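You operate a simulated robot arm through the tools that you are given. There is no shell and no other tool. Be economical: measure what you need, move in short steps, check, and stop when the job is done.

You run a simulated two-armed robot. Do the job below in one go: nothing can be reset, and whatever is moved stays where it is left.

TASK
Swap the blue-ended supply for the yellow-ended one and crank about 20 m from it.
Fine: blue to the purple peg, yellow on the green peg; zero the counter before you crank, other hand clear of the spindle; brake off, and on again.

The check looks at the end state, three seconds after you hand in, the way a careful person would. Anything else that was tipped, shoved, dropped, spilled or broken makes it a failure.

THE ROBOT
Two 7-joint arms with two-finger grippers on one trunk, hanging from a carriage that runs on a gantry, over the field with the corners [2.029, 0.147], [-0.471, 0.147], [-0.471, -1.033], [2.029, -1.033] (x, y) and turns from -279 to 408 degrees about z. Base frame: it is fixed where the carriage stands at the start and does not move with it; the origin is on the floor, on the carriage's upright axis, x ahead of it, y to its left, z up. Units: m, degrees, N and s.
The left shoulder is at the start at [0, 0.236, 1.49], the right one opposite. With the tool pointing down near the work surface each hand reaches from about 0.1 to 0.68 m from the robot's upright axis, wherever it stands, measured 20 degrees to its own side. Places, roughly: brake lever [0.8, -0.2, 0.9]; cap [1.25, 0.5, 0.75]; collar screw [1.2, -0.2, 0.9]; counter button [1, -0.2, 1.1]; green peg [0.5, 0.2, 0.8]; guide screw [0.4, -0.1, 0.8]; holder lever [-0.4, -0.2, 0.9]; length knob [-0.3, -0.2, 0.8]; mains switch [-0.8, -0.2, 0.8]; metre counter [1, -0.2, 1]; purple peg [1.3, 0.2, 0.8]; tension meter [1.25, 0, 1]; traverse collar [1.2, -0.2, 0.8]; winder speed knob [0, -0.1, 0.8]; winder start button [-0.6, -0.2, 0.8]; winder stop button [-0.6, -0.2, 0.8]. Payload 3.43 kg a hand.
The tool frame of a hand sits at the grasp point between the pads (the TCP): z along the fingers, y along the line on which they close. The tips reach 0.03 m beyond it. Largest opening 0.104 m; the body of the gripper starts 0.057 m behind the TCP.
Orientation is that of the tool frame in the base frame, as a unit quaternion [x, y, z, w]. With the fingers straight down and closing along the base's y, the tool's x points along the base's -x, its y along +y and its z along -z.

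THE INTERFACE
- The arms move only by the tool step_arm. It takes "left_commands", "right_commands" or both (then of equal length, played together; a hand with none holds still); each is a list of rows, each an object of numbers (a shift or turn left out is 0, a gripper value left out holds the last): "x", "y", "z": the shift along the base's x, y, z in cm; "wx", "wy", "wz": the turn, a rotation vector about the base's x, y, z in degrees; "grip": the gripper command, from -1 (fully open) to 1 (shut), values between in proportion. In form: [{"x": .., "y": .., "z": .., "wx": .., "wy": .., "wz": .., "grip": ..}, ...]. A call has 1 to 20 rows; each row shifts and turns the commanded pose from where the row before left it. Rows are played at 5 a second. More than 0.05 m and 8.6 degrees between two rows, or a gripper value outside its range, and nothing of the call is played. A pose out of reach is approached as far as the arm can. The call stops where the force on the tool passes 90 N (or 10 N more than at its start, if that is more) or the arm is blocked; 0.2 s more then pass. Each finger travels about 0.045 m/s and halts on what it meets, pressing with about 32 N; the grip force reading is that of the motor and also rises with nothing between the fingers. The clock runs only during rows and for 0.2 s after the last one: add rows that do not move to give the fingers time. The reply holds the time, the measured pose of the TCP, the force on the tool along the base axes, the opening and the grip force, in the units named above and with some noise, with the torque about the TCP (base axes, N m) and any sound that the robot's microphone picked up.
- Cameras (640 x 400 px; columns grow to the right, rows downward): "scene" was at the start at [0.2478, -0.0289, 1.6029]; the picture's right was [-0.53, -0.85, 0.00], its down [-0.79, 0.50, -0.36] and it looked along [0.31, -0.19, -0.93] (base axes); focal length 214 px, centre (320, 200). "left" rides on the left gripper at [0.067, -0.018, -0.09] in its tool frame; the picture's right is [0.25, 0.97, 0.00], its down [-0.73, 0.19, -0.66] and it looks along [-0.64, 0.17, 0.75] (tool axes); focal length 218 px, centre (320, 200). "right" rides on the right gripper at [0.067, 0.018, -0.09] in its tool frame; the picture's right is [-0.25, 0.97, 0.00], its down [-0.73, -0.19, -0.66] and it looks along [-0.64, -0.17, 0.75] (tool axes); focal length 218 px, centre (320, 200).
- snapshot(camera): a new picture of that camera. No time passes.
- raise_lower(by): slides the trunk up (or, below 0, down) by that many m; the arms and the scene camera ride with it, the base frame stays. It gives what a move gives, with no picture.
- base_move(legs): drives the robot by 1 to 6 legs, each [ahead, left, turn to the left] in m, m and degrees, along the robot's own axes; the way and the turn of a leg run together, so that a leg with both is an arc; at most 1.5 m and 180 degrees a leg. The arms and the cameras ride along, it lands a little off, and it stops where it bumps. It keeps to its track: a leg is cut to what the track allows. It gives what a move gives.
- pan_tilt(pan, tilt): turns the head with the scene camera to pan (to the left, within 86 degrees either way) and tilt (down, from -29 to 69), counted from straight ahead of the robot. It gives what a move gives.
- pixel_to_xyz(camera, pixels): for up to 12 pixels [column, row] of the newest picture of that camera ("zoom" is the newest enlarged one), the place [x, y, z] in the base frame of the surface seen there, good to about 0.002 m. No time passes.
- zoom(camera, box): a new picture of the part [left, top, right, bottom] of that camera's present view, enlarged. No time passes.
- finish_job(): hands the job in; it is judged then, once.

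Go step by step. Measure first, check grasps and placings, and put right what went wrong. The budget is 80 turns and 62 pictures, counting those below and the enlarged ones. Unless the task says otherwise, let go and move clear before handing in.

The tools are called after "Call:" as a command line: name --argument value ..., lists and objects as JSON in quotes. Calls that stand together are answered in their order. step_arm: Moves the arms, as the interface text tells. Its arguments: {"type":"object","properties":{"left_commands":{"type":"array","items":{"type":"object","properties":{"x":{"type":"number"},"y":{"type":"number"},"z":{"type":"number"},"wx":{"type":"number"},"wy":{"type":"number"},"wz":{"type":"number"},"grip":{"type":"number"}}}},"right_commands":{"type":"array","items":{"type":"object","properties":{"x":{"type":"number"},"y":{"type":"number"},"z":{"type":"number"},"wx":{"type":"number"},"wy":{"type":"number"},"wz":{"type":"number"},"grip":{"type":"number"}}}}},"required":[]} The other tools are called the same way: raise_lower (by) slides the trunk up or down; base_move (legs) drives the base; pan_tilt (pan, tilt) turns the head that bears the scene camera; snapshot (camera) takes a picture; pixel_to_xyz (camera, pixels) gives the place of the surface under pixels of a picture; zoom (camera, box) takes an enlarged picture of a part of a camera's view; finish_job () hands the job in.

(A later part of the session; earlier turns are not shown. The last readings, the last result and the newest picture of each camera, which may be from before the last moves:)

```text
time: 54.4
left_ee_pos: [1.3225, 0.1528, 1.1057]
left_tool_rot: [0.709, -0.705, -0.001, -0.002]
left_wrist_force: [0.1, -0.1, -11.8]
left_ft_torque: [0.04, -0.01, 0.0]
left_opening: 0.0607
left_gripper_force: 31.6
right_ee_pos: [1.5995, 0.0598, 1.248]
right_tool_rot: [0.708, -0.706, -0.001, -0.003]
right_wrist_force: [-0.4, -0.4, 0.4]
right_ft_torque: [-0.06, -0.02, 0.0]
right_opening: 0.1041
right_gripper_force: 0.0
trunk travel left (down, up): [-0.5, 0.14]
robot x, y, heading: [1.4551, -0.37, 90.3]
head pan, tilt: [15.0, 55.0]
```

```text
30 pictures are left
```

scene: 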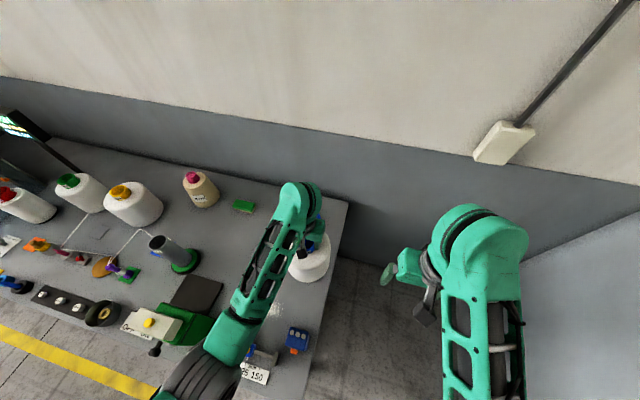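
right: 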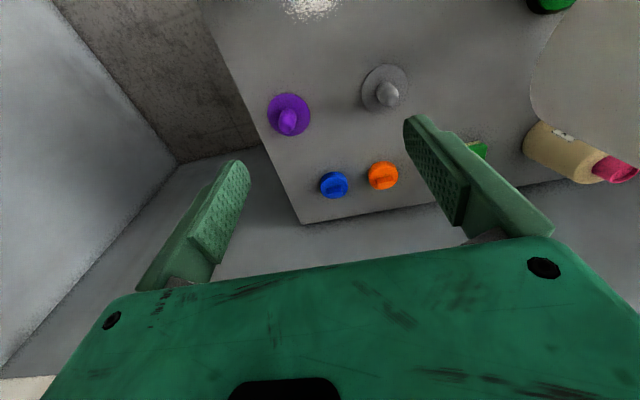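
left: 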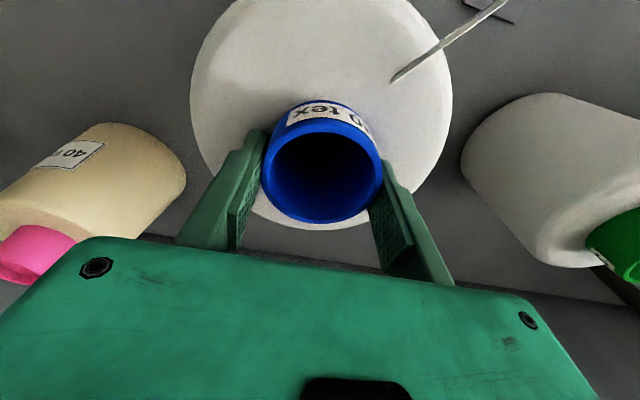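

Aligned at (1.322, 0.153). Check the elbow's height over the traverse rail before lowering.

Call:
pixel_to_xyz --camera "scene" --pixels '[[240, 320], [200, 375], [225, 350], [265, 275]]'

Call:
step_arm --left_commands '[{"z": -1.5}, {"z": -1.5}, {"z": -1.5}, {"z": -1.5}, {"z": -1.5}, {"z": -1}, {"z": -0.6}, {"z": -0.5}, {}]'

```text
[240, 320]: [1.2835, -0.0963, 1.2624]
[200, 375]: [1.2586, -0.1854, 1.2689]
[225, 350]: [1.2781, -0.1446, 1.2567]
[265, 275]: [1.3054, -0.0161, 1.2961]
```

```text
time: 56.4
left_ee_pos: [1.3228, 0.1514, 1.0118]
left_tool_rot: [0.708, -0.706, 0.0, -0.002]
left_wrist_force: [4.1, 3.6, -8.4]
left_ft_torque: [0.55, -0.63, 0.07]
left_opening: 0.0607
left_gripper_force: 31.8
right_ee_pos: [1.6004, 0.0604, 1.2489]
right_tool_rot: [0.709, -0.706, -0.001, -0.002]
right_wrist_force: [0.4, 0.2, 0.3]
right_ft_torque: [0.03, 0.0, 0.01]
right_opening: 0.1042
right_gripper_force: 0.0
trunk travel left (down, up): [-0.5, 0.14]
robot x, y, heading: [1.4584, -0.3702, 90.1]
head pan, tilt: [15.0, 55.0]
```

Contact with light side force at z 1.012; lower a few more mm to see whether it seats.

Call:
step_arm --left_commands '[{"z": -0.2, "x": 0.1}, {}, {}]'

```text
time: 57.2
left_ee_pos: [1.3234, 0.1529, 1.0094]
left_tool_rot: [0.708, -0.706, -0.001, -0.001]
left_wrist_force: [1.9, 4.6, -10.1]
left_ft_torque: [0.62, -0.35, 0.09]
left_opening: 0.0606
left_gripper_force: 31.8
right_ee_pos: [1.599, 0.0603, 1.2485]
right_tool_rot: [0.709, -0.706, -0.002, -0.002]
right_wrist_force: [0.4, -1.3, 0.5]
right_ft_torque: [0.01, -0.01, 0.01]
right_opening: 0.104
right_gripper_force: 0.0
trunk travel left (down, up): [-0.5, 0.14]
robot x, y, heading: [1.4596, -0.3698, 90.0]
head pan, tilt: [15.0, 55.0]
```

Call:
step_arm --left_commands '[{"z": -0.1, "y": 0.1}, {"z": -0.1}, {}, {}]'

```text
time: 58.2
left_ee_pos: [1.3232, 0.1522, 1.0088]
left_tool_rot: [0.709, -0.706, -0.001, -0.001]
left_wrist_force: [2.5, -4.8, 5.0]
left_ft_torque: [-0.87, 0.18, 0.11]
left_opening: 0.0605
left_gripper_force: 32.1
right_ee_pos: [1.5996, 0.059, 1.248]
right_tool_rot: [0.709, -0.706, -0.001, -0.002]
right_wrist_force: [0.9, -0.1, 1.2]
right_ft_torque: [0.0, -0.01, -0.03]
right_opening: 0.1037
right_gripper_force: 0.0
trunk travel left (down, up): [-0.5, 0.14]
robot x, y, heading: [1.458, -0.3717, 90.0]
head pan, tilt: [15.0, 55.0]
```

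Force now positive (+5 N): the cone is seated at z 1.009. Release and lift the hand away.

Call:
step_arm --left_commands '[{"grip": -0.5}, {}, {"z": 0.4, "grip": -1}, {}, {"z": 0.6}, {"z": 1}, {}, {}]'

Call:
snapshot --camera "left"

```text
time: 60.0
left_ee_pos: [1.322, 0.1519, 1.0279]
left_tool_rot: [0.708, -0.706, -0.002, -0.001]
left_wrist_force: [1.0, 0.3, -0.1]
left_ft_torque: [-0.02, -0.01, 0.0]
left_opening: 0.1038
left_gripper_force: 0.1
right_ee_pos: [1.5991, 0.0606, 1.2477]
right_tool_rot: [0.708, -0.706, -0.002, -0.002]
right_wrist_force: [0.5, -0.2, -0.9]
right_ft_torque: [0.0, 0.01, 0.0]
right_opening: 0.1041
right_gripper_force: 0.0
trunk travel left (down, up): [-0.5, 0.14]
robot x, y, heading: [1.4583, -0.3747, 90.1]
head pan, tilt: [15.0, 55.0]
```

```text
29 pictures are left
```

left: 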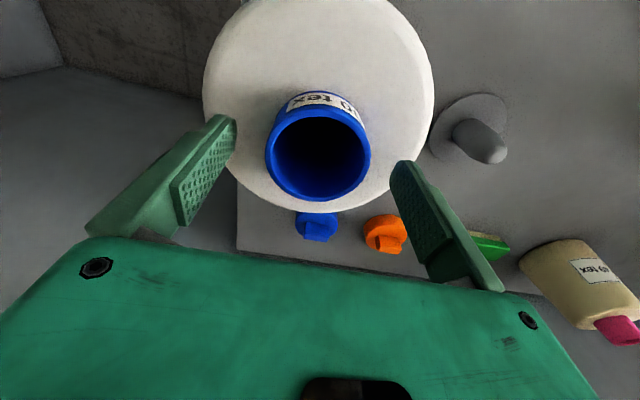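

Check the rim's level, then lift the left hand and drive to the machine's front, with the right hand over the crank area.

Call:
pixel_to_xyz --camera "left" --pixels '[[268, 150], [367, 150], [320, 107], [315, 196]]'

Call:
step_arm --left_commands '[{"z": 4}, {"z": 5}, {"z": 5}, {"z": 5}, {"z": 5}, {"y": -4}, {"y": -4}, {}]'

Call:
base_move --legs '[[-0.3, 0, 0], [0, 0.7, 0]]'

Call:
pan_tilt --pan -15 --tilt 60

Call:
snapshot --camera "scene"

```text
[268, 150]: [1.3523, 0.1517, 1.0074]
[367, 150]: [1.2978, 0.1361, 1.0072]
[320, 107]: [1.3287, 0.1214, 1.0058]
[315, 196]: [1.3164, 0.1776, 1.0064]
```

```text
time: 61.8
left_ee_pos: [1.3224, 0.077, 1.2606]
left_tool_rot: [0.708, -0.706, 0.0, -0.002]
left_wrist_force: [-0.2, 0.2, -0.3]
left_ft_torque: [-0.02, 0.0, 0.01]
left_opening: 0.1039
left_gripper_force: 0.1
left hand out of reach, approached as far as the arm can: row 7
right_ee_pos: [1.5996, 0.0614, 1.249]
right_tool_rot: [0.708, -0.706, -0.002, -0.002]
right_wrist_force: [-0.5, 0.0, -0.9]
right_ft_torque: [-0.01, 0.0, 0.01]
right_opening: 0.104
right_gripper_force: 0.1
trunk travel left (down, up): [-0.5, 0.14]
robot x, y, heading: [1.4566, -0.3697, 90.5]
head pan, tilt: [15.0, 55.0]
```

```text
time: 63.3
left_ee_pos: [1.3197, -0.0967, 1.2642]
left_tool_rot: [0.713, -0.701, -0.005, -0.006]
left_wrist_force: [0.1, 0.5, 0.1]
left_ft_torque: [0.01, 0.0, 0.01]
left_opening: 0.1043
left_gripper_force: 0.1
right_ee_pos: [1.5962, -0.1086, 1.2551]
right_tool_rot: [0.711, -0.704, -0.007, -0.007]
right_wrist_force: [-0.5, -0.4, -0.8]
right_ft_torque: [-0.02, -0.01, 0.04]
right_opening: 0.1041
right_gripper_force: 0.1
trunk travel left (down, up): [-0.5, 0.14]
robot x, y, heading: [1.4537, -0.5537, 90.8]
head pan, tilt: [15.0, 55.0]
stopped in leg 1: the robot was blocked; the commanded pose is now the measured one
```

```text
time: 64.3
left_ee_pos: [1.3217, -0.0957, 1.2659]
left_tool_rot: [0.712, -0.702, -0.005, -0.007]
left_wrist_force: [-0.1, -0.2, 0.7]
left_ft_torque: [0.01, 0.0, 0.01]
left_opening: 0.1041
left_gripper_force: 0.1
right_ee_pos: [1.5988, -0.1075, 1.2561]
right_tool_rot: [0.71, -0.704, -0.009, -0.009]
right_wrist_force: [-0.2, 0.7, -0.2]
right_ft_torque: [-0.02, 0.0, 0.03]
right_opening: 0.104
right_gripper_force: 0.1
trunk travel left (down, up): [-0.5, 0.14]
robot x, y, heading: [1.4564, -0.5589, 90.9]
head pan, tilt: [-15.0, 60.0]
```

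```text
28 pictures are left
```

scene: 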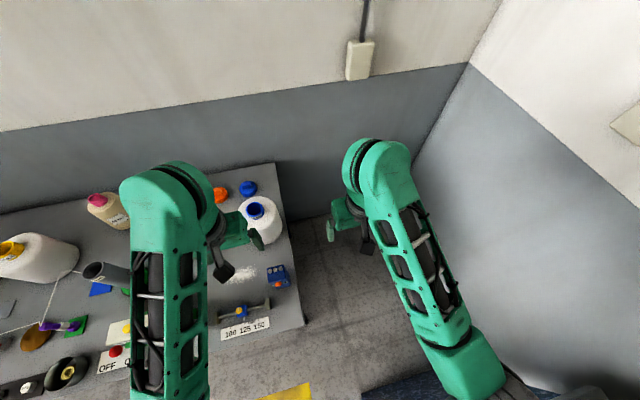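

Backing was blocked early, likely the right elbow near the blue cabinet (400,390). I'll go forward slightly, then left, then back.

Call:
base_move --legs '[[0.06, 0, -0.9], [0, 0.7, 0]]'

Call:
pan_tilt --pan -60 --tilt 40

Call:
snapshot --camera "scene"

```text
time: 68.7
left_ee_pos: [0.6235, -0.0441, 1.2609]
left_tool_rot: [-0.705, 0.709, 0.0, 0.001]
left_wrist_force: [0.0, 0.4, -1.1]
left_ft_torque: [0.02, 0.0, 0.01]
left_opening: 0.1039
left_gripper_force: 0.1
right_ee_pos: [0.9002, -0.0614, 1.2501]
right_tool_rot: [-0.703, 0.711, 0.003, 0.002]
right_wrist_force: [0.0, -0.8, 0.3]
right_ft_torque: [0.02, -0.01, 0.02]
right_opening: 0.1038
right_gripper_force: 0.0
trunk travel left (down, up): [-0.5, 0.14]
robot x, y, heading: [0.7522, -0.4928, 89.7]
head pan, tilt: [-15.0, 60.0]
```

```text
time: 69.8
left_ee_pos: [0.623, -0.0444, 1.2603]
left_tool_rot: [-0.705, 0.709, 0.001, 0.0]
left_wrist_force: [0.4, 0.3, -0.3]
left_ft_torque: [0.02, -0.01, 0.02]
left_opening: 0.1041
left_gripper_force: 0.1
right_ee_pos: [0.9, -0.0618, 1.2489]
right_tool_rot: [-0.703, 0.711, 0.002, 0.003]
right_wrist_force: [-0.1, 0.0, 0.2]
right_ft_torque: [0.0, 0.05, -0.01]
right_opening: 0.1041
right_gripper_force: 0.1
trunk travel left (down, up): [-0.5, 0.14]
robot x, y, heading: [0.7537, -0.4978, 89.6]
head pan, tilt: [-60.0, 40.0]
```

```text
27 pictures are left
```

scene: 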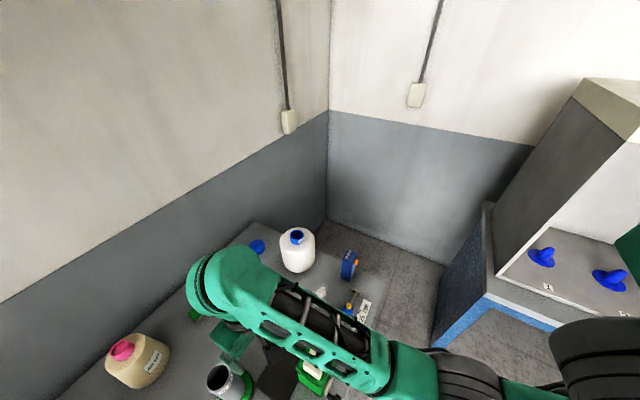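

Nothing looks disturbed there. Now back up to y≈−0.62, lower the trunk 0.1 and look at the machine.

Call:
base_move --legs '[[-0.13, 0, 0]]'

Call:
raise_lower --by -0.1

Call:
pan_tilt --pan -20 --tilt 55

Call:
snapshot --camera "scene"

Call:
snapshot --camera "right"

```text
time: 71.1
left_ee_pos: [0.6228, -0.1747, 1.2606]
left_tool_rot: [-0.705, 0.709, 0.001, 0.0]
left_wrist_force: [-0.1, -0.6, -0.5]
left_ft_torque: [0.01, -0.01, 0.02]
left_opening: 0.1042
left_gripper_force: 0.1
right_ee_pos: [0.8984, -0.1932, 1.2473]
right_tool_rot: [-0.704, 0.71, 0.003, 0.003]
right_wrist_force: [0.6, 0.0, 0.4]
right_ft_torque: [-0.01, -0.02, 0.0]
right_opening: 0.1041
right_gripper_force: 0.0
trunk travel left (down, up): [-0.5, 0.14]
robot x, y, heading: [0.7478, -0.6251, 89.7]
head pan, tilt: [-60.0, 40.0]
```

```text
time: 72.5
left_ee_pos: [0.6221, -0.1747, 1.1601]
left_tool_rot: [-0.705, 0.709, 0.001, 0.002]
left_wrist_force: [-0.7, -0.1, 0.0]
left_ft_torque: [0.0, 0.0, 0.04]
left_opening: 0.1043
left_gripper_force: 0.1
right_ee_pos: [0.8995, -0.1922, 1.1493]
right_tool_rot: [-0.704, 0.71, 0.003, 0.002]
right_wrist_force: [0.1, 0.6, 0.1]
right_ft_torque: [-0.01, -0.02, 0.01]
right_opening: 0.104
right_gripper_force: 0.1
trunk travel left (down, up): [-0.4, 0.24]
robot x, y, heading: [0.7525, -0.624, 90.1]
head pan, tilt: [-60.0, 40.0]
```

```text
time: 73.5
left_ee_pos: [0.6218, -0.1747, 1.1595]
left_tool_rot: [-0.706, 0.709, 0.001, 0.0]
left_wrist_force: [0.1, -0.7, -0.8]
left_ft_torque: [-0.01, -0.05, 0.0]
left_opening: 0.104
left_gripper_force: 0.1
right_ee_pos: [0.8995, -0.1926, 1.1488]
right_tool_rot: [-0.703, 0.711, 0.002, 0.002]
right_wrist_force: [-0.1, -0.2, 0.2]
right_ft_torque: [-0.01, -0.01, 0.02]
right_opening: 0.1042
right_gripper_force: 0.1
trunk travel left (down, up): [-0.4, 0.24]
robot x, y, heading: [0.754, -0.6219, 89.5]
head pan, tilt: [-20.0, 55.0]
```

```text
26 pictures are left
```

scene: 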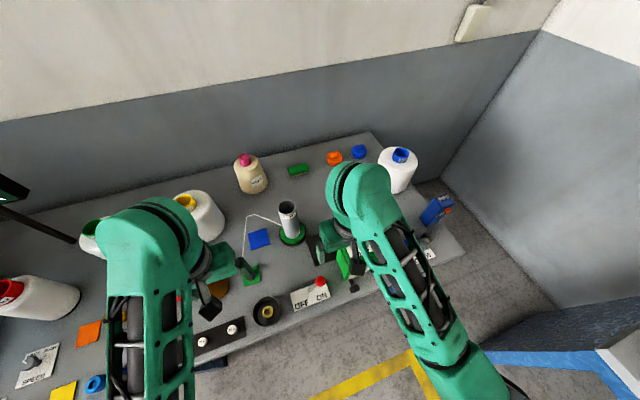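

```text
25 pictures are left
```

right: 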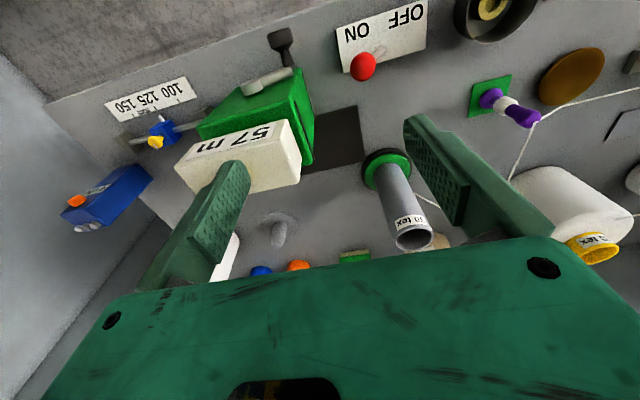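

The right camera shows the brake lever (362,66), crank (275,65) and counter at 57 m. Zoom in and measure.

Call:
zoom --camera "right" --box '[170, 0, 440, 170]'

Call:
pixel_to_xyz --camera "right" --pixels '[[362, 66], [358, 53], [354, 45], [284, 38], [281, 60], [288, 50], [250, 88], [265, 82], [346, 58], [405, 22], [300, 110], [274, 40]]'

```text
2.35 times, centred on (305, 85) of right
```

zoom: 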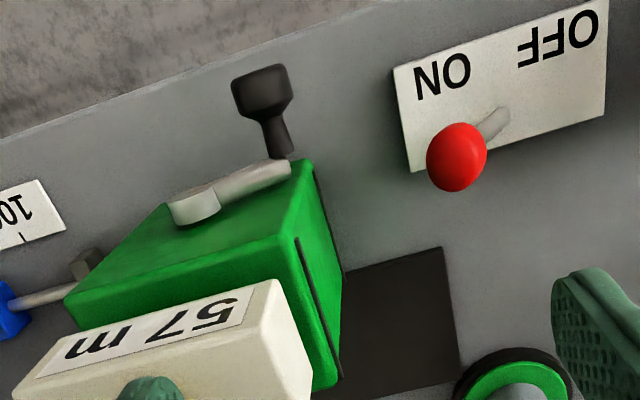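

```text
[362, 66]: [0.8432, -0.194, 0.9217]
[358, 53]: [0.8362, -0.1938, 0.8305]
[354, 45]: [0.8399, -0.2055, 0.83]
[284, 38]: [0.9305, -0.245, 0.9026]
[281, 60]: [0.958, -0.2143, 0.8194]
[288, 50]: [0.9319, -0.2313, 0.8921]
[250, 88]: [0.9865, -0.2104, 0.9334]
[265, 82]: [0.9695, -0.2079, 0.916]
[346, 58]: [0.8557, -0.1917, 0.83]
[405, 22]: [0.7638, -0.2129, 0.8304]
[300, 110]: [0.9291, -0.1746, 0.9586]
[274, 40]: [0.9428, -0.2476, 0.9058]
```

Brake ball is centred near (0.843, −0.197, 0.91), at ON; OFF lies about 7–8 cm toward −x. I'll cage the ball loosely with the right hand and swing it toward OFF, raising the left hand out of the way.

Call:
step_arm --left_commands '[{"z": 3, "y": -2}, {"z": 3, "y": -2}, {"x": -3}, {}, {}, {}, {}, {}]' --right_commands '[{"x": -2.8, "grip": 0.04}, {"x": -2.8, "y": -0.4}, {"z": -5}, {"z": -5}, {"z": -5}, {"z": -5}, {"z": -3}, {}]'

Call:
zoom --camera "right" --box '[160, 60, 480, 260]'

```text
time: 75.3
left_ee_pos: [0.5985, -0.1756, 1.1578]
left_tool_rot: [-0.705, 0.709, 0.001, 0.002]
left_wrist_force: [-0.7, -0.7, 0.0]
left_ft_torque: [-0.04, -0.03, -0.02]
left_opening: 0.1039
left_gripper_force: 0.1
left hand out of reach, approached as far as the arm can: row 1, 2, 3
right_ee_pos: [0.843, -0.1974, 0.9174]
right_tool_rot: [-0.704, 0.711, 0.004, 0.003]
right_wrist_force: [-0.8, 0.1, -0.7]
right_ft_torque: [-0.04, 0.01, 0.03]
right_opening: 0.0499
right_gripper_force: 0.1
trunk travel left (down, up): [-0.4, 0.24]
robot x, y, heading: [0.7498, -0.6247, 89.6]
head pan, tilt: [-20.0, 55.0]
```

```text
2.00 times, centred on (320, 160) of right
```

zoom: 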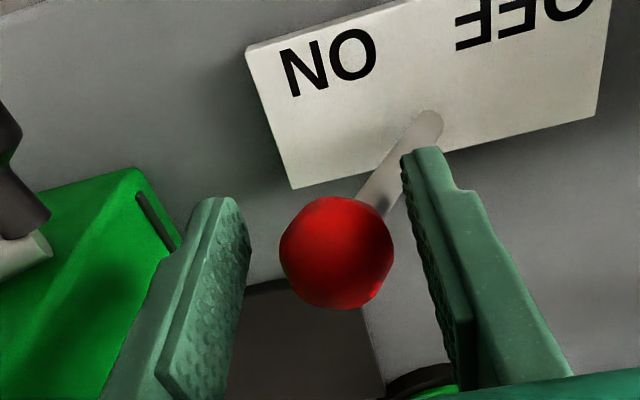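

The ball (zoom 337,253) is between the fingers. Swing toward −x.

Call:
step_arm --right_commands '[{"x": -2}, {"x": -2}, {"x": -2}, {"x": -1.5}, {"x": -0.7}, {}]'

Call:
zoom --camera "right" --box '[160, 60, 480, 260]'

```text
time: 76.7
left_ee_pos: [0.5979, -0.1759, 1.157]
left_tool_rot: [-0.706, 0.709, 0.002, 0.002]
left_wrist_force: [-0.4, -1.0, -1.2]
left_ft_torque: [0.02, 0.0, 0.01]
left_opening: 0.1041
left_gripper_force: 0.1
right_ee_pos: [0.7619, -0.197, 0.9189]
right_tool_rot: [-0.703, 0.711, 0.002, 0.002]
right_wrist_force: [0.8, 0.2, 0.2]
right_ft_torque: [0.0, 0.01, 0.01]
right_opening: 0.0501
right_gripper_force: 0.3
trunk travel left (down, up): [-0.4, 0.24]
robot x, y, heading: [0.7501, -0.6256, 89.9]
head pan, tilt: [-20.0, 55.0]
```

```text
2.00 times, centred on (320, 160) of right
```

zoom: 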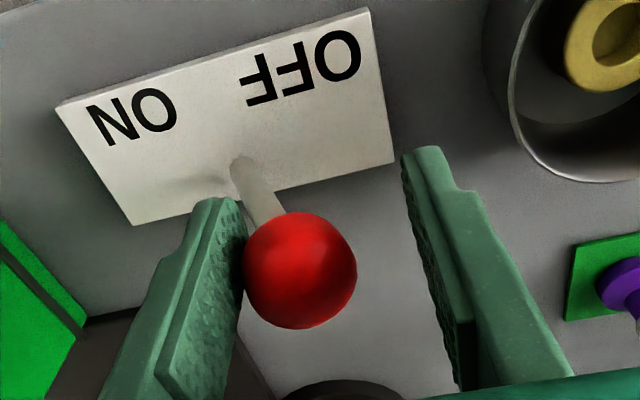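

The lever is over to the OFF side but with no force; push a bit further to feel the stop.

Call:
step_arm --right_commands '[{"x": -0.5}, {"x": -0.5}, {"x": -0.4}, {}]'

Call:
pixel_to_xyz --camera "zoom" --pixels '[[300, 270], [245, 170], [90, 130], [360, 60]]'

```text
time: 77.7
left_ee_pos: [0.5997, -0.1753, 1.1563]
left_tool_rot: [-0.705, 0.709, 0.001, 0.003]
left_wrist_force: [-0.5, 0.0, -0.5]
left_ft_torque: [0.05, 0.02, -0.03]
left_opening: 0.1041
left_gripper_force: 0.1
right_ee_pos: [0.7492, -0.1959, 0.9194]
right_tool_rot: [-0.703, 0.711, 0.003, 0.003]
right_wrist_force: [4.5, -0.9, 2.3]
right_ft_torque: [-0.01, -0.24, -0.07]
right_opening: 0.0517
right_gripper_force: 1.4
trunk travel left (down, up): [-0.4, 0.24]
robot x, y, heading: [0.7495, -0.6245, 90.0]
head pan, tilt: [-20.0, 55.0]
```

```text
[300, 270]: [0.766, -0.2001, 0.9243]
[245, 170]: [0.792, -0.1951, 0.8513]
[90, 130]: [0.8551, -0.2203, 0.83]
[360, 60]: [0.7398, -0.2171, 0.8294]
```

The stop is felt (4.5 N); brake is OFF. Back off, rise, and move with fingers closed to above the yellow zero button.

Call:
step_arm --right_commands '[{"x": 0.9}, {"z": 5, "x": 0.2}, {"z": 5}, {"z": 5}, {"z": 5}, {"z": 4}, {"x": 4.5, "grip": 1}, {"x": 4.5}, {"x": 4.5}, {"x": 4.5}, {"x": 4.6, "y": 0.5}, {}]'

Call:
snapshot --camera "right"

```text
time: 80.3
left_ee_pos: [0.5982, -0.176, 1.1579]
left_tool_rot: [-0.705, 0.709, 0.002, 0.001]
left_wrist_force: [0.3, 0.0, 0.7]
left_ft_torque: [-0.02, 0.0, 0.03]
left_opening: 0.1039
left_gripper_force: 0.1
right_ee_pos: [0.9827, -0.1883, 1.1491]
right_tool_rot: [-0.704, 0.71, 0.003, 0.004]
right_wrist_force: [0.5, 0.0, -0.3]
right_ft_torque: [-0.01, -0.01, 0.01]
right_opening: 0.0002
right_gripper_force: 32.3
right hand out of reach, approached as far as the arm can: row 8, 9
trunk travel left (down, up): [-0.4, 0.24]
robot x, y, heading: [0.7549, -0.6266, 89.7]
head pan, tilt: [-20.0, 55.0]
```

```text
21 pictures are left
```

right: 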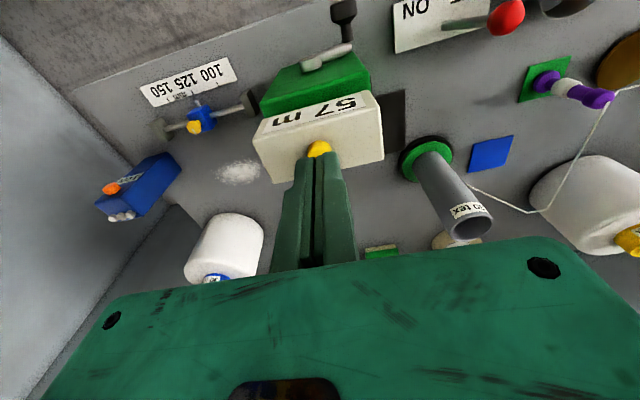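

Lever's ball is on the OFF side. Measure the button at (320,147).

Call:
pixel_to_xyz --camera "right" --pixels '[[319, 148], [312, 150], [326, 148], [319, 143], [300, 148], [507, 18], [343, 8], [335, 30], [345, 47], [315, 60], [312, 68]]'

```text
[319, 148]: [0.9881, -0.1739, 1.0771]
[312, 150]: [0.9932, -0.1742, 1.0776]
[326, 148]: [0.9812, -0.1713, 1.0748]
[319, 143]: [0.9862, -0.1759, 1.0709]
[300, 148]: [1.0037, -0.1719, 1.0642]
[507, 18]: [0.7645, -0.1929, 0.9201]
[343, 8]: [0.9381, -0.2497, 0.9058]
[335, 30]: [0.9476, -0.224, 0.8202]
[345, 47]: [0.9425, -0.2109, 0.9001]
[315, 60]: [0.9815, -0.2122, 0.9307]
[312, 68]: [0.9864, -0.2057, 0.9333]
```

Button centre about (0.988, −0.168), top ≈1.079. Move over and press gently down.

Call:
step_arm --right_commands '[{"x": 0.5, "y": 2.0}, {}, {"z": -2}, {"z": -1.2}, {"z": -0.5}, {"z": -0.4}, {"z": -0.4}, {}]'

Call:
zoom --camera "right" --box '[220, 60, 420, 200]'

```text
time: 82.1
left_ee_pos: [0.5986, -0.1753, 1.1577]
left_tool_rot: [-0.705, 0.71, 0.002, 0.002]
left_wrist_force: [0.0, -0.1, 0.3]
left_ft_torque: [0.04, -0.02, -0.02]
left_opening: 0.1041
left_gripper_force: 0.1
right_ee_pos: [0.9896, -0.1665, 1.1057]
right_tool_rot: [-0.703, 0.711, 0.002, 0.003]
right_wrist_force: [-1.3, -0.5, 0.4]
right_ft_torque: [0.02, -0.01, -0.05]
right_opening: 0.0
right_gripper_force: 32.2
trunk travel left (down, up): [-0.4, 0.24]
robot x, y, heading: [0.7476, -0.6207, 89.5]
head pan, tilt: [-20.0, 55.0]
```

```text
2.86 times, centred on (320, 130) of right
```

zoom: 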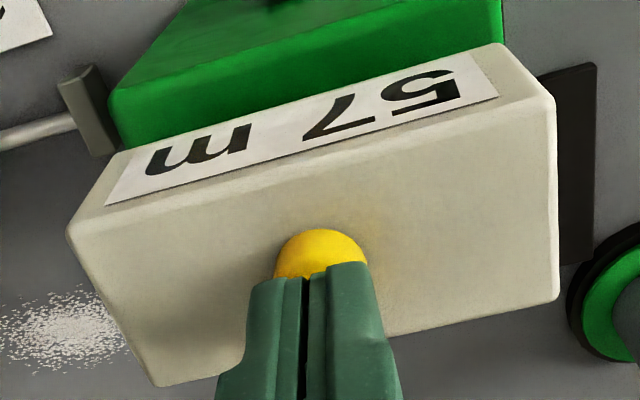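

No contact yet, still 57 m. Press a few mm further.

Call:
step_arm --right_commands '[{"z": -0.3}, {"z": -0.3}, {"z": -0.3}, {}]'

Call:
zoom --camera "right" --box '[220, 60, 420, 200]'

```text
time: 83.1
left_ee_pos: [0.5989, -0.1757, 1.1571]
left_tool_rot: [-0.706, 0.709, 0.002, 0.002]
left_wrist_force: [-0.3, -0.3, -0.4]
left_ft_torque: [0.03, -0.01, 0.0]
left_opening: 0.104
left_gripper_force: 0.0
right_ee_pos: [0.9873, -0.1667, 1.0972]
right_tool_rot: [-0.704, 0.711, 0.003, 0.002]
right_wrist_force: [0.0, 0.2, 0.6]
right_ft_torque: [0.01, -0.04, -0.04]
right_opening: 0.0001
right_gripper_force: 32.2
trunk travel left (down, up): [-0.4, 0.24]
robot x, y, heading: [0.7514, -0.6252, 89.8]
head pan, tilt: [-20.0, 55.0]
```

```text
2.86 times, centred on (320, 130) of right
```

zoom: 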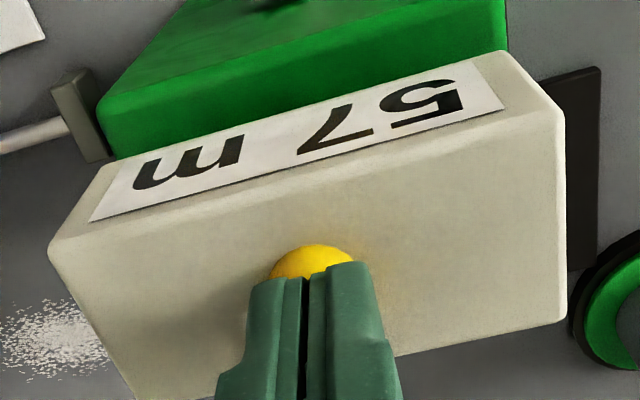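

Tip height is 1.067 without force, so I seem to be behind the button. Rise 3 cm and look again from further back.

Call:
step_arm --right_commands '[{"z": 2.5}, {"y": -3.5}, {}]'

Call:
zoom --camera "right" --box '[220, 60, 420, 200]'

Call:
pixel_to_xyz --camera "zoom" --pixels '[[310, 250], [310, 262], [310, 240], [310, 270], [290, 260], [330, 260], [300, 230], [350, 300], [310, 280], [310, 290]]'

```text
time: 83.9
left_ee_pos: [0.5986, -0.1756, 1.158]
left_tool_rot: [-0.706, 0.709, 0.002, 0.002]
left_wrist_force: [-0.5, -1.1, 0.0]
left_ft_torque: [0.02, 0.01, -0.01]
left_opening: 0.1043
left_gripper_force: 0.0
right_ee_pos: [0.9875, -0.2017, 1.1216]
right_tool_rot: [-0.703, 0.711, 0.004, 0.003]
right_wrist_force: [1.3, -0.6, -0.6]
right_ft_torque: [0.02, 0.02, 0.0]
right_opening: 0.0001
right_gripper_force: 32.0
trunk travel left (down, up): [-0.4, 0.24]
robot x, y, heading: [0.7498, -0.6255, 89.3]
head pan, tilt: [-20.0, 55.0]
```

```text
2.86 times, centred on (320, 130) of right
```

zoom: 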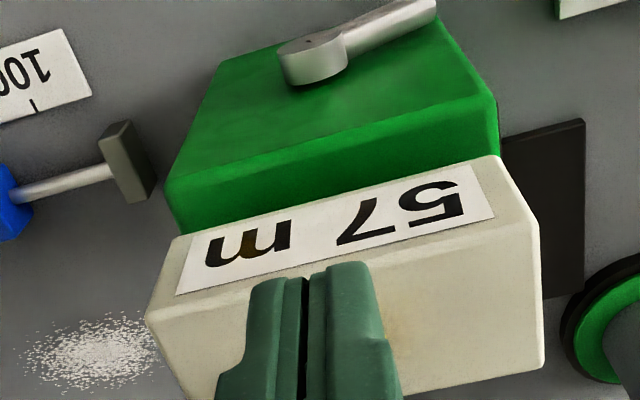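

```text
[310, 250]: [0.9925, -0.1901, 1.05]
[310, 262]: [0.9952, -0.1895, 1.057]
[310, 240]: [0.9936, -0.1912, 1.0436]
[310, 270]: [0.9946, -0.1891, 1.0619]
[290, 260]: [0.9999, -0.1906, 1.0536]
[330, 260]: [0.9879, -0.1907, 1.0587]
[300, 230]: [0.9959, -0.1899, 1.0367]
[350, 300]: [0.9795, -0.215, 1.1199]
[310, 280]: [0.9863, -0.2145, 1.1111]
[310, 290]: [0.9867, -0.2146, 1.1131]
```

Working out the viewing rays, the button centre is nearer (0.988, −0.161). I'll go there and press in small steps until force is felt.

Call:
step_arm --right_commands '[{"z": 1.0}, {"y": 4.1}, {}, {"z": -1.5}, {"z": -1}, {"z": -0.5}, {"z": -0.4}, {"z": -0.3}, {"z": -0.3}, {}]'

Call:
zoom --camera "right" --box '[220, 60, 420, 200]'

```text
time: 86.1
left_ee_pos: [0.5982, -0.1748, 1.1583]
left_tool_rot: [-0.705, 0.709, 0.003, 0.001]
left_wrist_force: [0.7, 0.1, -0.7]
left_ft_torque: [-0.01, 0.01, 0.02]
left_opening: 0.1038
left_gripper_force: 0.1
right_ee_pos: [0.9886, -0.1606, 1.0918]
right_tool_rot: [-0.703, 0.711, 0.002, 0.002]
right_wrist_force: [-1.2, -1.0, 3.4]
right_ft_torque: [-0.05, -0.01, 0.02]
right_opening: 0.0
right_gripper_force: 34.4
trunk travel left (down, up): [-0.4, 0.24]
robot x, y, heading: [0.7523, -0.6238, 89.9]
head pan, tilt: [-20.0, 55.0]
heard: click
```

```text
2.86 times, centred on (320, 130) of right
```

zoom: 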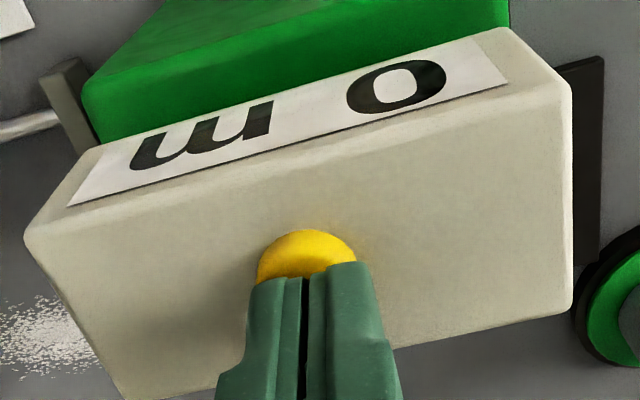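

Click heard and the counter shows 0 m. Now lift, shift the base right ~0.1 m for a comfortable cranking reach, hover over the crank knob, and keep the left hand away from the spindle.

Call:
step_arm --right_commands '[{"z": 3}, {"z": 3}, {"y": -4}, {"y": -4}, {"x": -3, "grip": -0.2}, {"x": -2}, {}]' --left_commands '[{}, {}, {"x": -3}, {"x": -3}, {"x": -3}, {"x": -3}, {}]'

Call:
base_move --legs '[[0, -0.1, 0]]'

Call:
step_arm --right_commands '[{"x": -4}, {"x": -4}, {"x": -2.5, "y": -4.5}, {}]' --left_commands '[{"y": -3}, {"y": -3}, {"y": -3}, {}]'

Call:
snapshot --camera "right"

```text
time: 87.7
left_ee_pos: [0.4813, -0.1711, 1.1556]
left_tool_rot: [-0.705, 0.709, 0.002, 0.002]
left_wrist_force: [-0.9, 0.5, 0.6]
left_ft_torque: [0.02, -0.01, 0.01]
left_opening: 0.1039
left_gripper_force: 0.0
left hand out of reach, approached as far as the arm can: row 3
right_ee_pos: [0.9383, -0.2354, 1.1303]
right_tool_rot: [-0.704, 0.71, 0.003, 0.002]
right_wrist_force: [-0.1, 0.6, -0.7]
right_ft_torque: [-0.01, 0.01, -0.02]
right_opening: 0.0624
right_gripper_force: 0.2
right hand out of reach, approached as far as the arm can: row 3, 4
trunk travel left (down, up): [-0.4, 0.24]
robot x, y, heading: [0.7496, -0.621, 89.6]
head pan, tilt: [-20.0, 55.0]
```

```text
time: 88.9
left_ee_pos: [0.581, -0.1728, 1.1556]
left_tool_rot: [-0.704, 0.71, 0.001, 0.002]
left_wrist_force: [-0.8, -1.1, -0.2]
left_ft_torque: [0.0, 0.04, 0.04]
left_opening: 0.104
left_gripper_force: 0.0
right_ee_pos: [1.0366, -0.236, 1.1302]
right_tool_rot: [-0.703, 0.711, 0.003, 0.003]
right_wrist_force: [0.2, -0.6, -0.4]
right_ft_torque: [0.01, 0.06, 0.02]
right_opening: 0.0623
right_gripper_force: 0.1
trunk travel left (down, up): [-0.4, 0.24]
robot x, y, heading: [0.8473, -0.6266, 89.4]
head pan, tilt: [-20.0, 55.0]
```

```text
refused: row 3 steps farther than a row can; nothing moved
```

```text
16 pictures are left
```

right: 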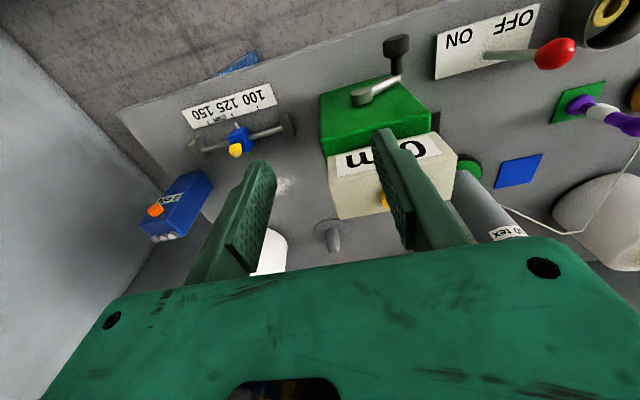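

Row too long; nothing moved. Measure the knob and hub in this view while I'm here.

Call:
pixel_to_xyz --camera "right" --pixels '[[397, 44], [387, 46], [405, 44], [397, 38], [396, 55], [397, 66], [360, 94], [353, 98], [368, 95], [360, 103], [380, 88], [395, 80]]'

Call:
step_arm --right_commands '[{"x": -3.5}, {"x": -3.5}, {"x": -3, "y": -3}, {"y": -1.5}, {}]' --left_commands '[{"x": -3}, {"x": -3}, {"x": -3}, {}, {}]'

Call:
zoom --camera "right" --box '[220, 40, 460, 190]'

```text
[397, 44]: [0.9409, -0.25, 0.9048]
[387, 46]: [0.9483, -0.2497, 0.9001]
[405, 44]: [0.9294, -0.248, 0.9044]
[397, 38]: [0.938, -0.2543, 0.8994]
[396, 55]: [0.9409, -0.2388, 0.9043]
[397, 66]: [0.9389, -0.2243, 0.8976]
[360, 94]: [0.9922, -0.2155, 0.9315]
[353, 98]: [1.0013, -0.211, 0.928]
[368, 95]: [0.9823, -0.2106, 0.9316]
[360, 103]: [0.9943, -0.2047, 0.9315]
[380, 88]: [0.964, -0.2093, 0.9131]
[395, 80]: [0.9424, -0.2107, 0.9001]
```

```text
time: 90.1
left_ee_pos: [0.4863, -0.1732, 1.155]
left_tool_rot: [-0.705, 0.71, 0.002, 0.003]
left_wrist_force: [-1.1, -0.3, 0.1]
left_ft_torque: [0.01, 0.03, -0.01]
left_opening: 0.1041
left_gripper_force: 0.1
right_ee_pos: [0.9367, -0.2819, 1.1292]
right_tool_rot: [-0.703, 0.711, 0.004, 0.003]
right_wrist_force: [1.2, 0.0, 0.6]
right_ft_torque: [-0.01, -0.01, 0.01]
right_opening: 0.0626
right_gripper_force: 0.0
trunk travel left (down, up): [-0.4, 0.24]
robot x, y, heading: [0.8505, -0.6235, 89.2]
head pan, tilt: [-20.0, 55.0]
```

```text
2.67 times, centred on (340, 115) of right
```

zoom: 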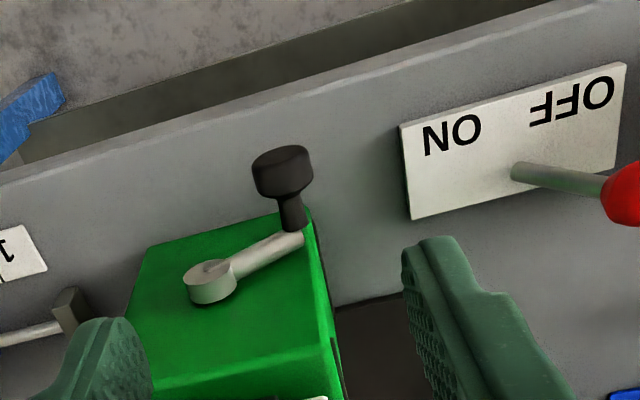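

Knob centre ≈(0.939, −0.247, 0.893), hub ≈(0.992, 0.920), radius ≈0.06. Descend around the knob and grip it.

Call:
step_arm --right_commands '[{"x": 0.25, "y": 3.5}, {}, {"z": -5}, {"z": -5}, {"z": -5}, {"z": -4}, {"z": -3.6}, {}, {"grip": 1}, {}, {}, {}]'

Call:
snapshot --camera "right"

```text
time: 92.7
left_ee_pos: [0.4859, -0.1734, 1.1551]
left_tool_rot: [-0.704, 0.71, 0.003, 0.002]
left_wrist_force: [-0.5, -0.5, -0.5]
left_ft_torque: [-0.05, 0.0, -0.01]
left_opening: 0.1043
left_gripper_force: 0.0
right_ee_pos: [0.937, -0.2471, 0.9065]
right_tool_rot: [-0.703, 0.711, 0.004, 0.001]
right_wrist_force: [-11.4, 3.2, -6.5]
right_ft_torque: [0.01, 0.15, 0.2]
right_opening: 0.031
right_gripper_force: 44.3
trunk travel left (down, up): [-0.4, 0.24]
robot x, y, heading: [0.85, -0.6282, 89.5]
head pan, tilt: [-20.0, 55.0]
```

```text
14 pictures are left
```

right: 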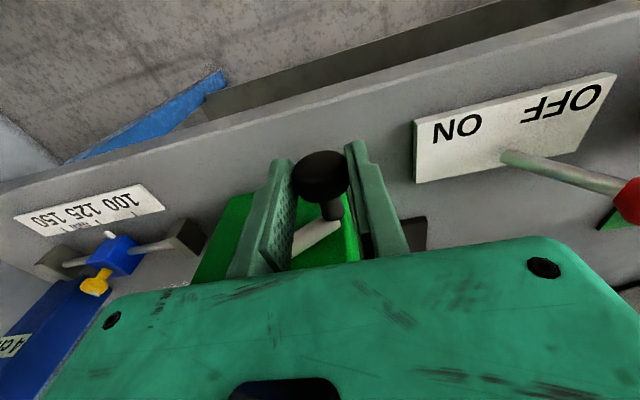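

Knob is held (opening 0.031). Try a quarter turn clockwise (as seen from the front) and watch forces.

Call:
step_arm --right_commands '[{"x": -0.63, "z": 3.04}, {"x": 0.97, "z": 2.96}, {}]'

Call:
snapshot --camera "right"

```text
time: 93.5
left_ee_pos: [0.4807, -0.1748, 1.1563]
left_tool_rot: [-0.705, 0.709, 0.004, 0.001]
left_wrist_force: [-0.1, 1.2, -0.8]
left_ft_torque: [-0.01, 0.04, -0.02]
left_opening: 0.1038
left_gripper_force: 0.0
right_ee_pos: [0.9318, -0.2487, 0.9647]
right_tool_rot: [-0.705, 0.71, 0.008, -0.004]
right_wrist_force: [-37.5, -10.1, 9.7]
right_ft_torque: [-1.09, 1.02, 0.47]
right_opening: 0.031
right_gripper_force: 44.5
trunk travel left (down, up): [-0.4, 0.24]
robot x, y, heading: [0.8478, -0.6264, 89.6]
head pan, tilt: [-20.0, 55.0]
```

```text
13 pictures are left
```

right: 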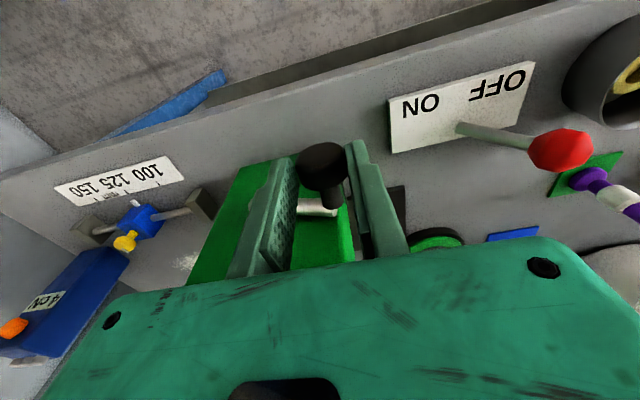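

The path was ~7 mm inside the true circle (radius ≈0.065, hub TCP-centre ≈(0.992, 0.9405)). Correct and continue a little.

Call:
step_arm --right_commands '[{"x": 1.12, "z": 3.01}, {"x": 3.37, "z": 1.22}, {}]'

```text
time: 94.2
left_ee_pos: [0.4871, -0.1742, 1.1537]
left_tool_rot: [-0.704, 0.711, 0.002, 0.003]
left_wrist_force: [-0.2, -1.5, 0.4]
left_ft_torque: [0.04, -0.01, 0.02]
left_opening: 0.1037
left_gripper_force: 0.1
right_ee_pos: [0.9883, -0.2421, 1.0155]
right_tool_rot: [-0.701, 0.713, 0.017, 0.01]
right_wrist_force: [1.4, -2.5, 14.6]
right_ft_torque: [-0.06, -0.09, 0.22]
right_opening: 0.0062
right_gripper_force: 35.0
trunk travel left (down, up): [-0.4, 0.24]
robot x, y, heading: [0.8463, -0.6274, 89.6]
head pan, tilt: [-20.0, 55.0]
stopped in row 3 (right hand): the force on the tool passed its limit at 114 N (the readings are from after the stop); the commanded pose is now the measured one
```

The grip slipped off the knob (opening 0.006). Look at where things stand.

Call:
snapshot --camera "right"

```text
12 pictures are left
```

right: 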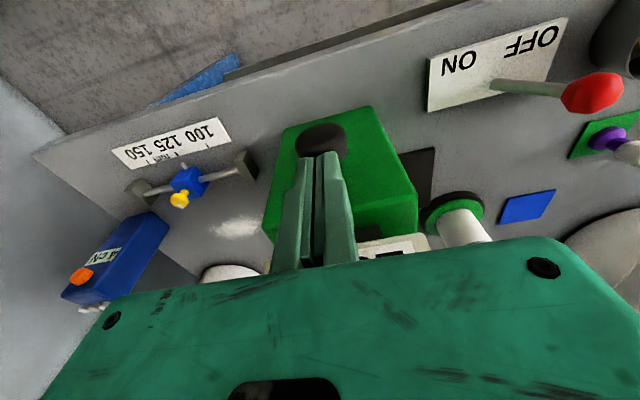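

The closed fingertips rest on top of the knob, which is near the top of its circle. Measure it from this same picture.

Call:
pixel_to_xyz --camera "right" --pixels '[[322, 140], [300, 142], [344, 138], [322, 126], [322, 148], [310, 130], [335, 128]]'

Call:
step_arm --right_commands '[{"z": 1, "grip": 0}, {"z": 3}, {"z": 3}, {"y": -3.5}, {}]'

Call:
snapshot --camera "right"

```text
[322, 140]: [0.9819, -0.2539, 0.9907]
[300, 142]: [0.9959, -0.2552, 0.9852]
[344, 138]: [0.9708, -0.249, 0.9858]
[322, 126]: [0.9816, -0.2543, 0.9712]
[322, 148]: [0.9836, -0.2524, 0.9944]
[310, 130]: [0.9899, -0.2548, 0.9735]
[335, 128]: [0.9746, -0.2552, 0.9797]
```

```text
time: 95.4
left_ee_pos: [0.4874, -0.1726, 1.1555]
left_tool_rot: [-0.704, 0.71, 0.002, 0.002]
left_wrist_force: [-2.0, -0.1, 0.5]
left_ft_torque: [0.01, 0.01, 0.0]
left_opening: 0.104
left_gripper_force: 0.1
right_ee_pos: [0.9889, -0.277, 1.0855]
right_tool_rot: [-0.701, 0.713, 0.013, 0.009]
right_wrist_force: [0.7, -0.8, -0.4]
right_ft_torque: [0.03, 0.01, -0.03]
right_opening: 0.0523
right_gripper_force: 0.1
trunk travel left (down, up): [-0.4, 0.24]
robot x, y, heading: [0.8492, -0.6253, 89.5]
head pan, tilt: [-20.0, 55.0]
```

```text
11 pictures are left
```

right: 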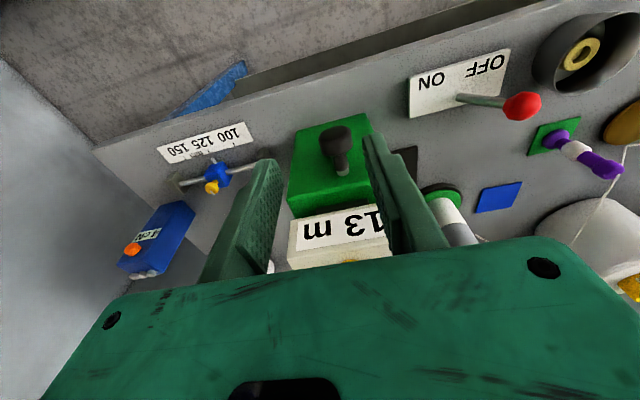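

The counter already reads 13 m after ~108° of crank, so about 7 m (~60°) remain. Re-grip the knob deeper, centred on it at (0.983, −0.247, 0.980).

Call:
step_arm --right_commands '[{"x": -0.6, "y": 3.0}, {}, {"z": -4}, {"z": -4}, {"z": -2.2}, {}, {"grip": 1}, {}, {}, {}]'

Call:
zoom --camera "right" --box '[220, 80, 460, 260]'

```text
time: 97.6
left_ee_pos: [0.487, -0.1736, 1.1551]
left_tool_rot: [-0.704, 0.71, 0.002, 0.002]
left_wrist_force: [-0.5, -0.1, -0.1]
left_ft_torque: [0.02, 0.03, 0.01]
left_opening: 0.1038
left_gripper_force: 0.1
right_ee_pos: [0.9832, -0.2456, 0.9815]
right_tool_rot: [-0.701, 0.713, 0.015, 0.009]
right_wrist_force: [-2.0, 2.8, -1.8]
right_ft_torque: [0.13, 0.04, -0.01]
right_opening: 0.0312
right_gripper_force: 45.2
trunk travel left (down, up): [-0.4, 0.24]
robot x, y, heading: [0.8478, -0.6269, 89.6]
head pan, tilt: [-20.0, 55.0]
```

```text
2.22 times, centred on (340, 170) of right
```

zoom: 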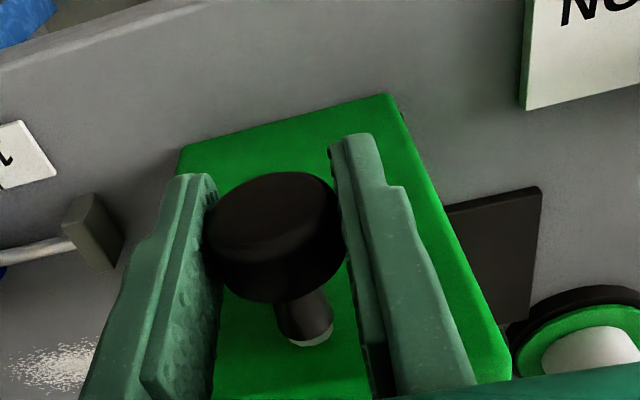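

Firm, centred grip. Turn about 40° more clockwise and read the counter from the head camera.

Call:
step_arm --right_commands '[{"x": 1.07, "z": 0.05}, {"x": 1.07, "z": -0.1}, {"x": 1.0, "z": -0.3}, {"x": 1.0, "z": -0.49}, {}]'

Call:
zoom --camera "scene" --box '[280, 190, 480, 315]'

```text
time: 98.8
left_ee_pos: [0.4876, -0.1722, 1.1559]
left_tool_rot: [-0.704, 0.71, 0.003, 0.002]
left_wrist_force: [-0.5, 0.8, -0.4]
left_ft_torque: [0.05, -0.01, 0.0]
left_opening: 0.1038
left_gripper_force: 0.0
right_ee_pos: [1.0221, -0.2464, 0.975]
right_tool_rot: [-0.701, 0.713, 0.013, 0.008]
right_wrist_force: [-9.9, 3.4, 4.4]
right_ft_torque: [0.07, 0.67, 0.01]
right_opening: 0.0309
right_gripper_force: 44.8
trunk travel left (down, up): [-0.4, 0.24]
robot x, y, heading: [0.8517, -0.6298, 89.4]
head pan, tilt: [-20.0, 55.0]
```

```text
3.20 times, centred on (380, 252) of scene
```

zoom: 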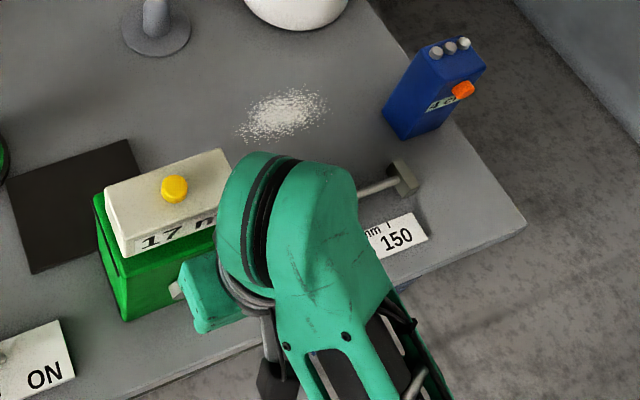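

17 m now, +4 m for ~37°. About 28° more should give 20 m.

Call:
step_arm --right_commands '[{"x": 1.07, "z": -0.76}, {"x": 1.0, "z": -1.25}, {}]'

Call:
zoom --camera "scene" --box '[300, 230, 380, 280]'

```text
time: 99.6
left_ee_pos: [0.4852, -0.174, 1.1547]
left_tool_rot: [-0.704, 0.71, 0.003, 0.001]
left_wrist_force: [-0.6, 0.1, 0.1]
left_ft_torque: [0.02, -0.03, -0.04]
left_opening: 0.104
left_gripper_force: 0.2
right_ee_pos: [1.0414, -0.2458, 0.9541]
right_tool_rot: [-0.701, 0.713, 0.015, 0.007]
right_wrist_force: [-14.4, -0.2, 2.8]
right_ft_torque: [-0.02, 0.63, 0.04]
right_opening: 0.031
right_gripper_force: 45.5
trunk travel left (down, up): [-0.4, 0.24]
robot x, y, heading: [0.8483, -0.6254, 89.6]
head pan, tilt: [-20.0, 55.0]
```

```text
8.00 times, centred on (340, 255) of scene
```

zoom: 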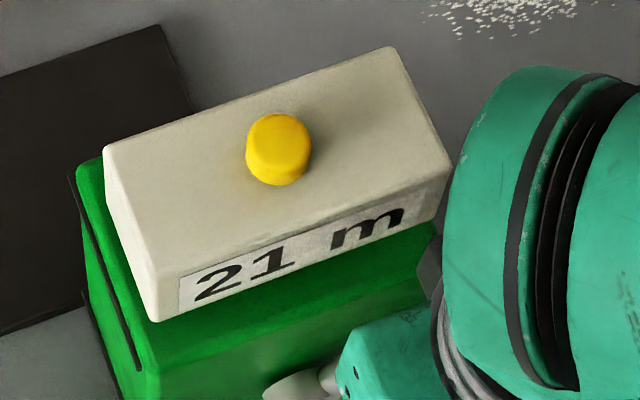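

21 m: close enough to 20. I keep the right hand holding the crank so it can't drift, and use the left hand to put the brake on. First bring it over the lever ball at about (0.762, −0.196).

Call:
step_arm --left_commands '[{"x": 4.6, "grip": -0.1}, {"x": 4.6}, {"x": 4.6}, {"x": 4.6}, {"x": 4.6}, {"x": 4.6, "y": -1}, {"y": -1.2}, {}]'

Call:
snapshot --camera "left"

```text
time: 101.4
left_ee_pos: [0.7618, -0.1935, 1.155]
left_tool_rot: [-0.704, 0.71, 0.003, 0.001]
left_wrist_force: [0.5, -0.7, -0.8]
left_ft_torque: [0.03, 0.02, -0.03]
left_opening: 0.057
left_gripper_force: 0.0
right_ee_pos: [1.0422, -0.2455, 0.9535]
right_tool_rot: [-0.702, 0.712, 0.014, 0.007]
right_wrist_force: [-13.7, 5.1, -12.4]
right_ft_torque: [-0.15, -0.13, 0.12]
right_opening: 0.0311
right_gripper_force: 44.9
trunk travel left (down, up): [-0.4, 0.24]
robot x, y, heading: [0.8499, -0.622, 89.3]
head pan, tilt: [-20.0, 55.0]
```

```text
7 pictures are left
```

left: 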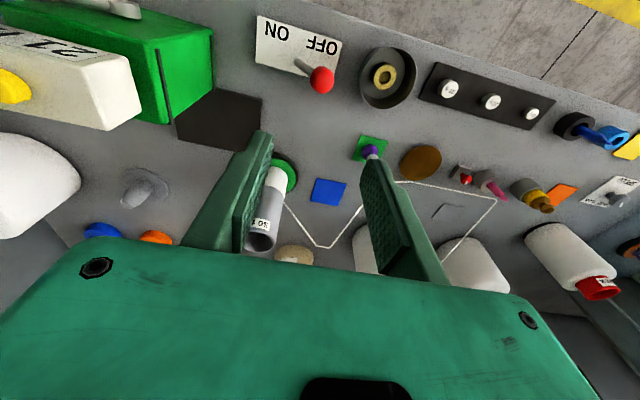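

Call:
pixel_to_xyz --camera "left" --pixels '[[321, 80], [311, 80], [331, 80], [321, 90], [305, 68], [385, 80], [362, 75]]'

```text
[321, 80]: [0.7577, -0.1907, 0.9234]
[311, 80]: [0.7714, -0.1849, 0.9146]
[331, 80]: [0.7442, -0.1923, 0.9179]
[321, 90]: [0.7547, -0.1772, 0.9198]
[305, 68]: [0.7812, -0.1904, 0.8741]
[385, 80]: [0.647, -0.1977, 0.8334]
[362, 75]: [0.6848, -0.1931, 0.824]
```

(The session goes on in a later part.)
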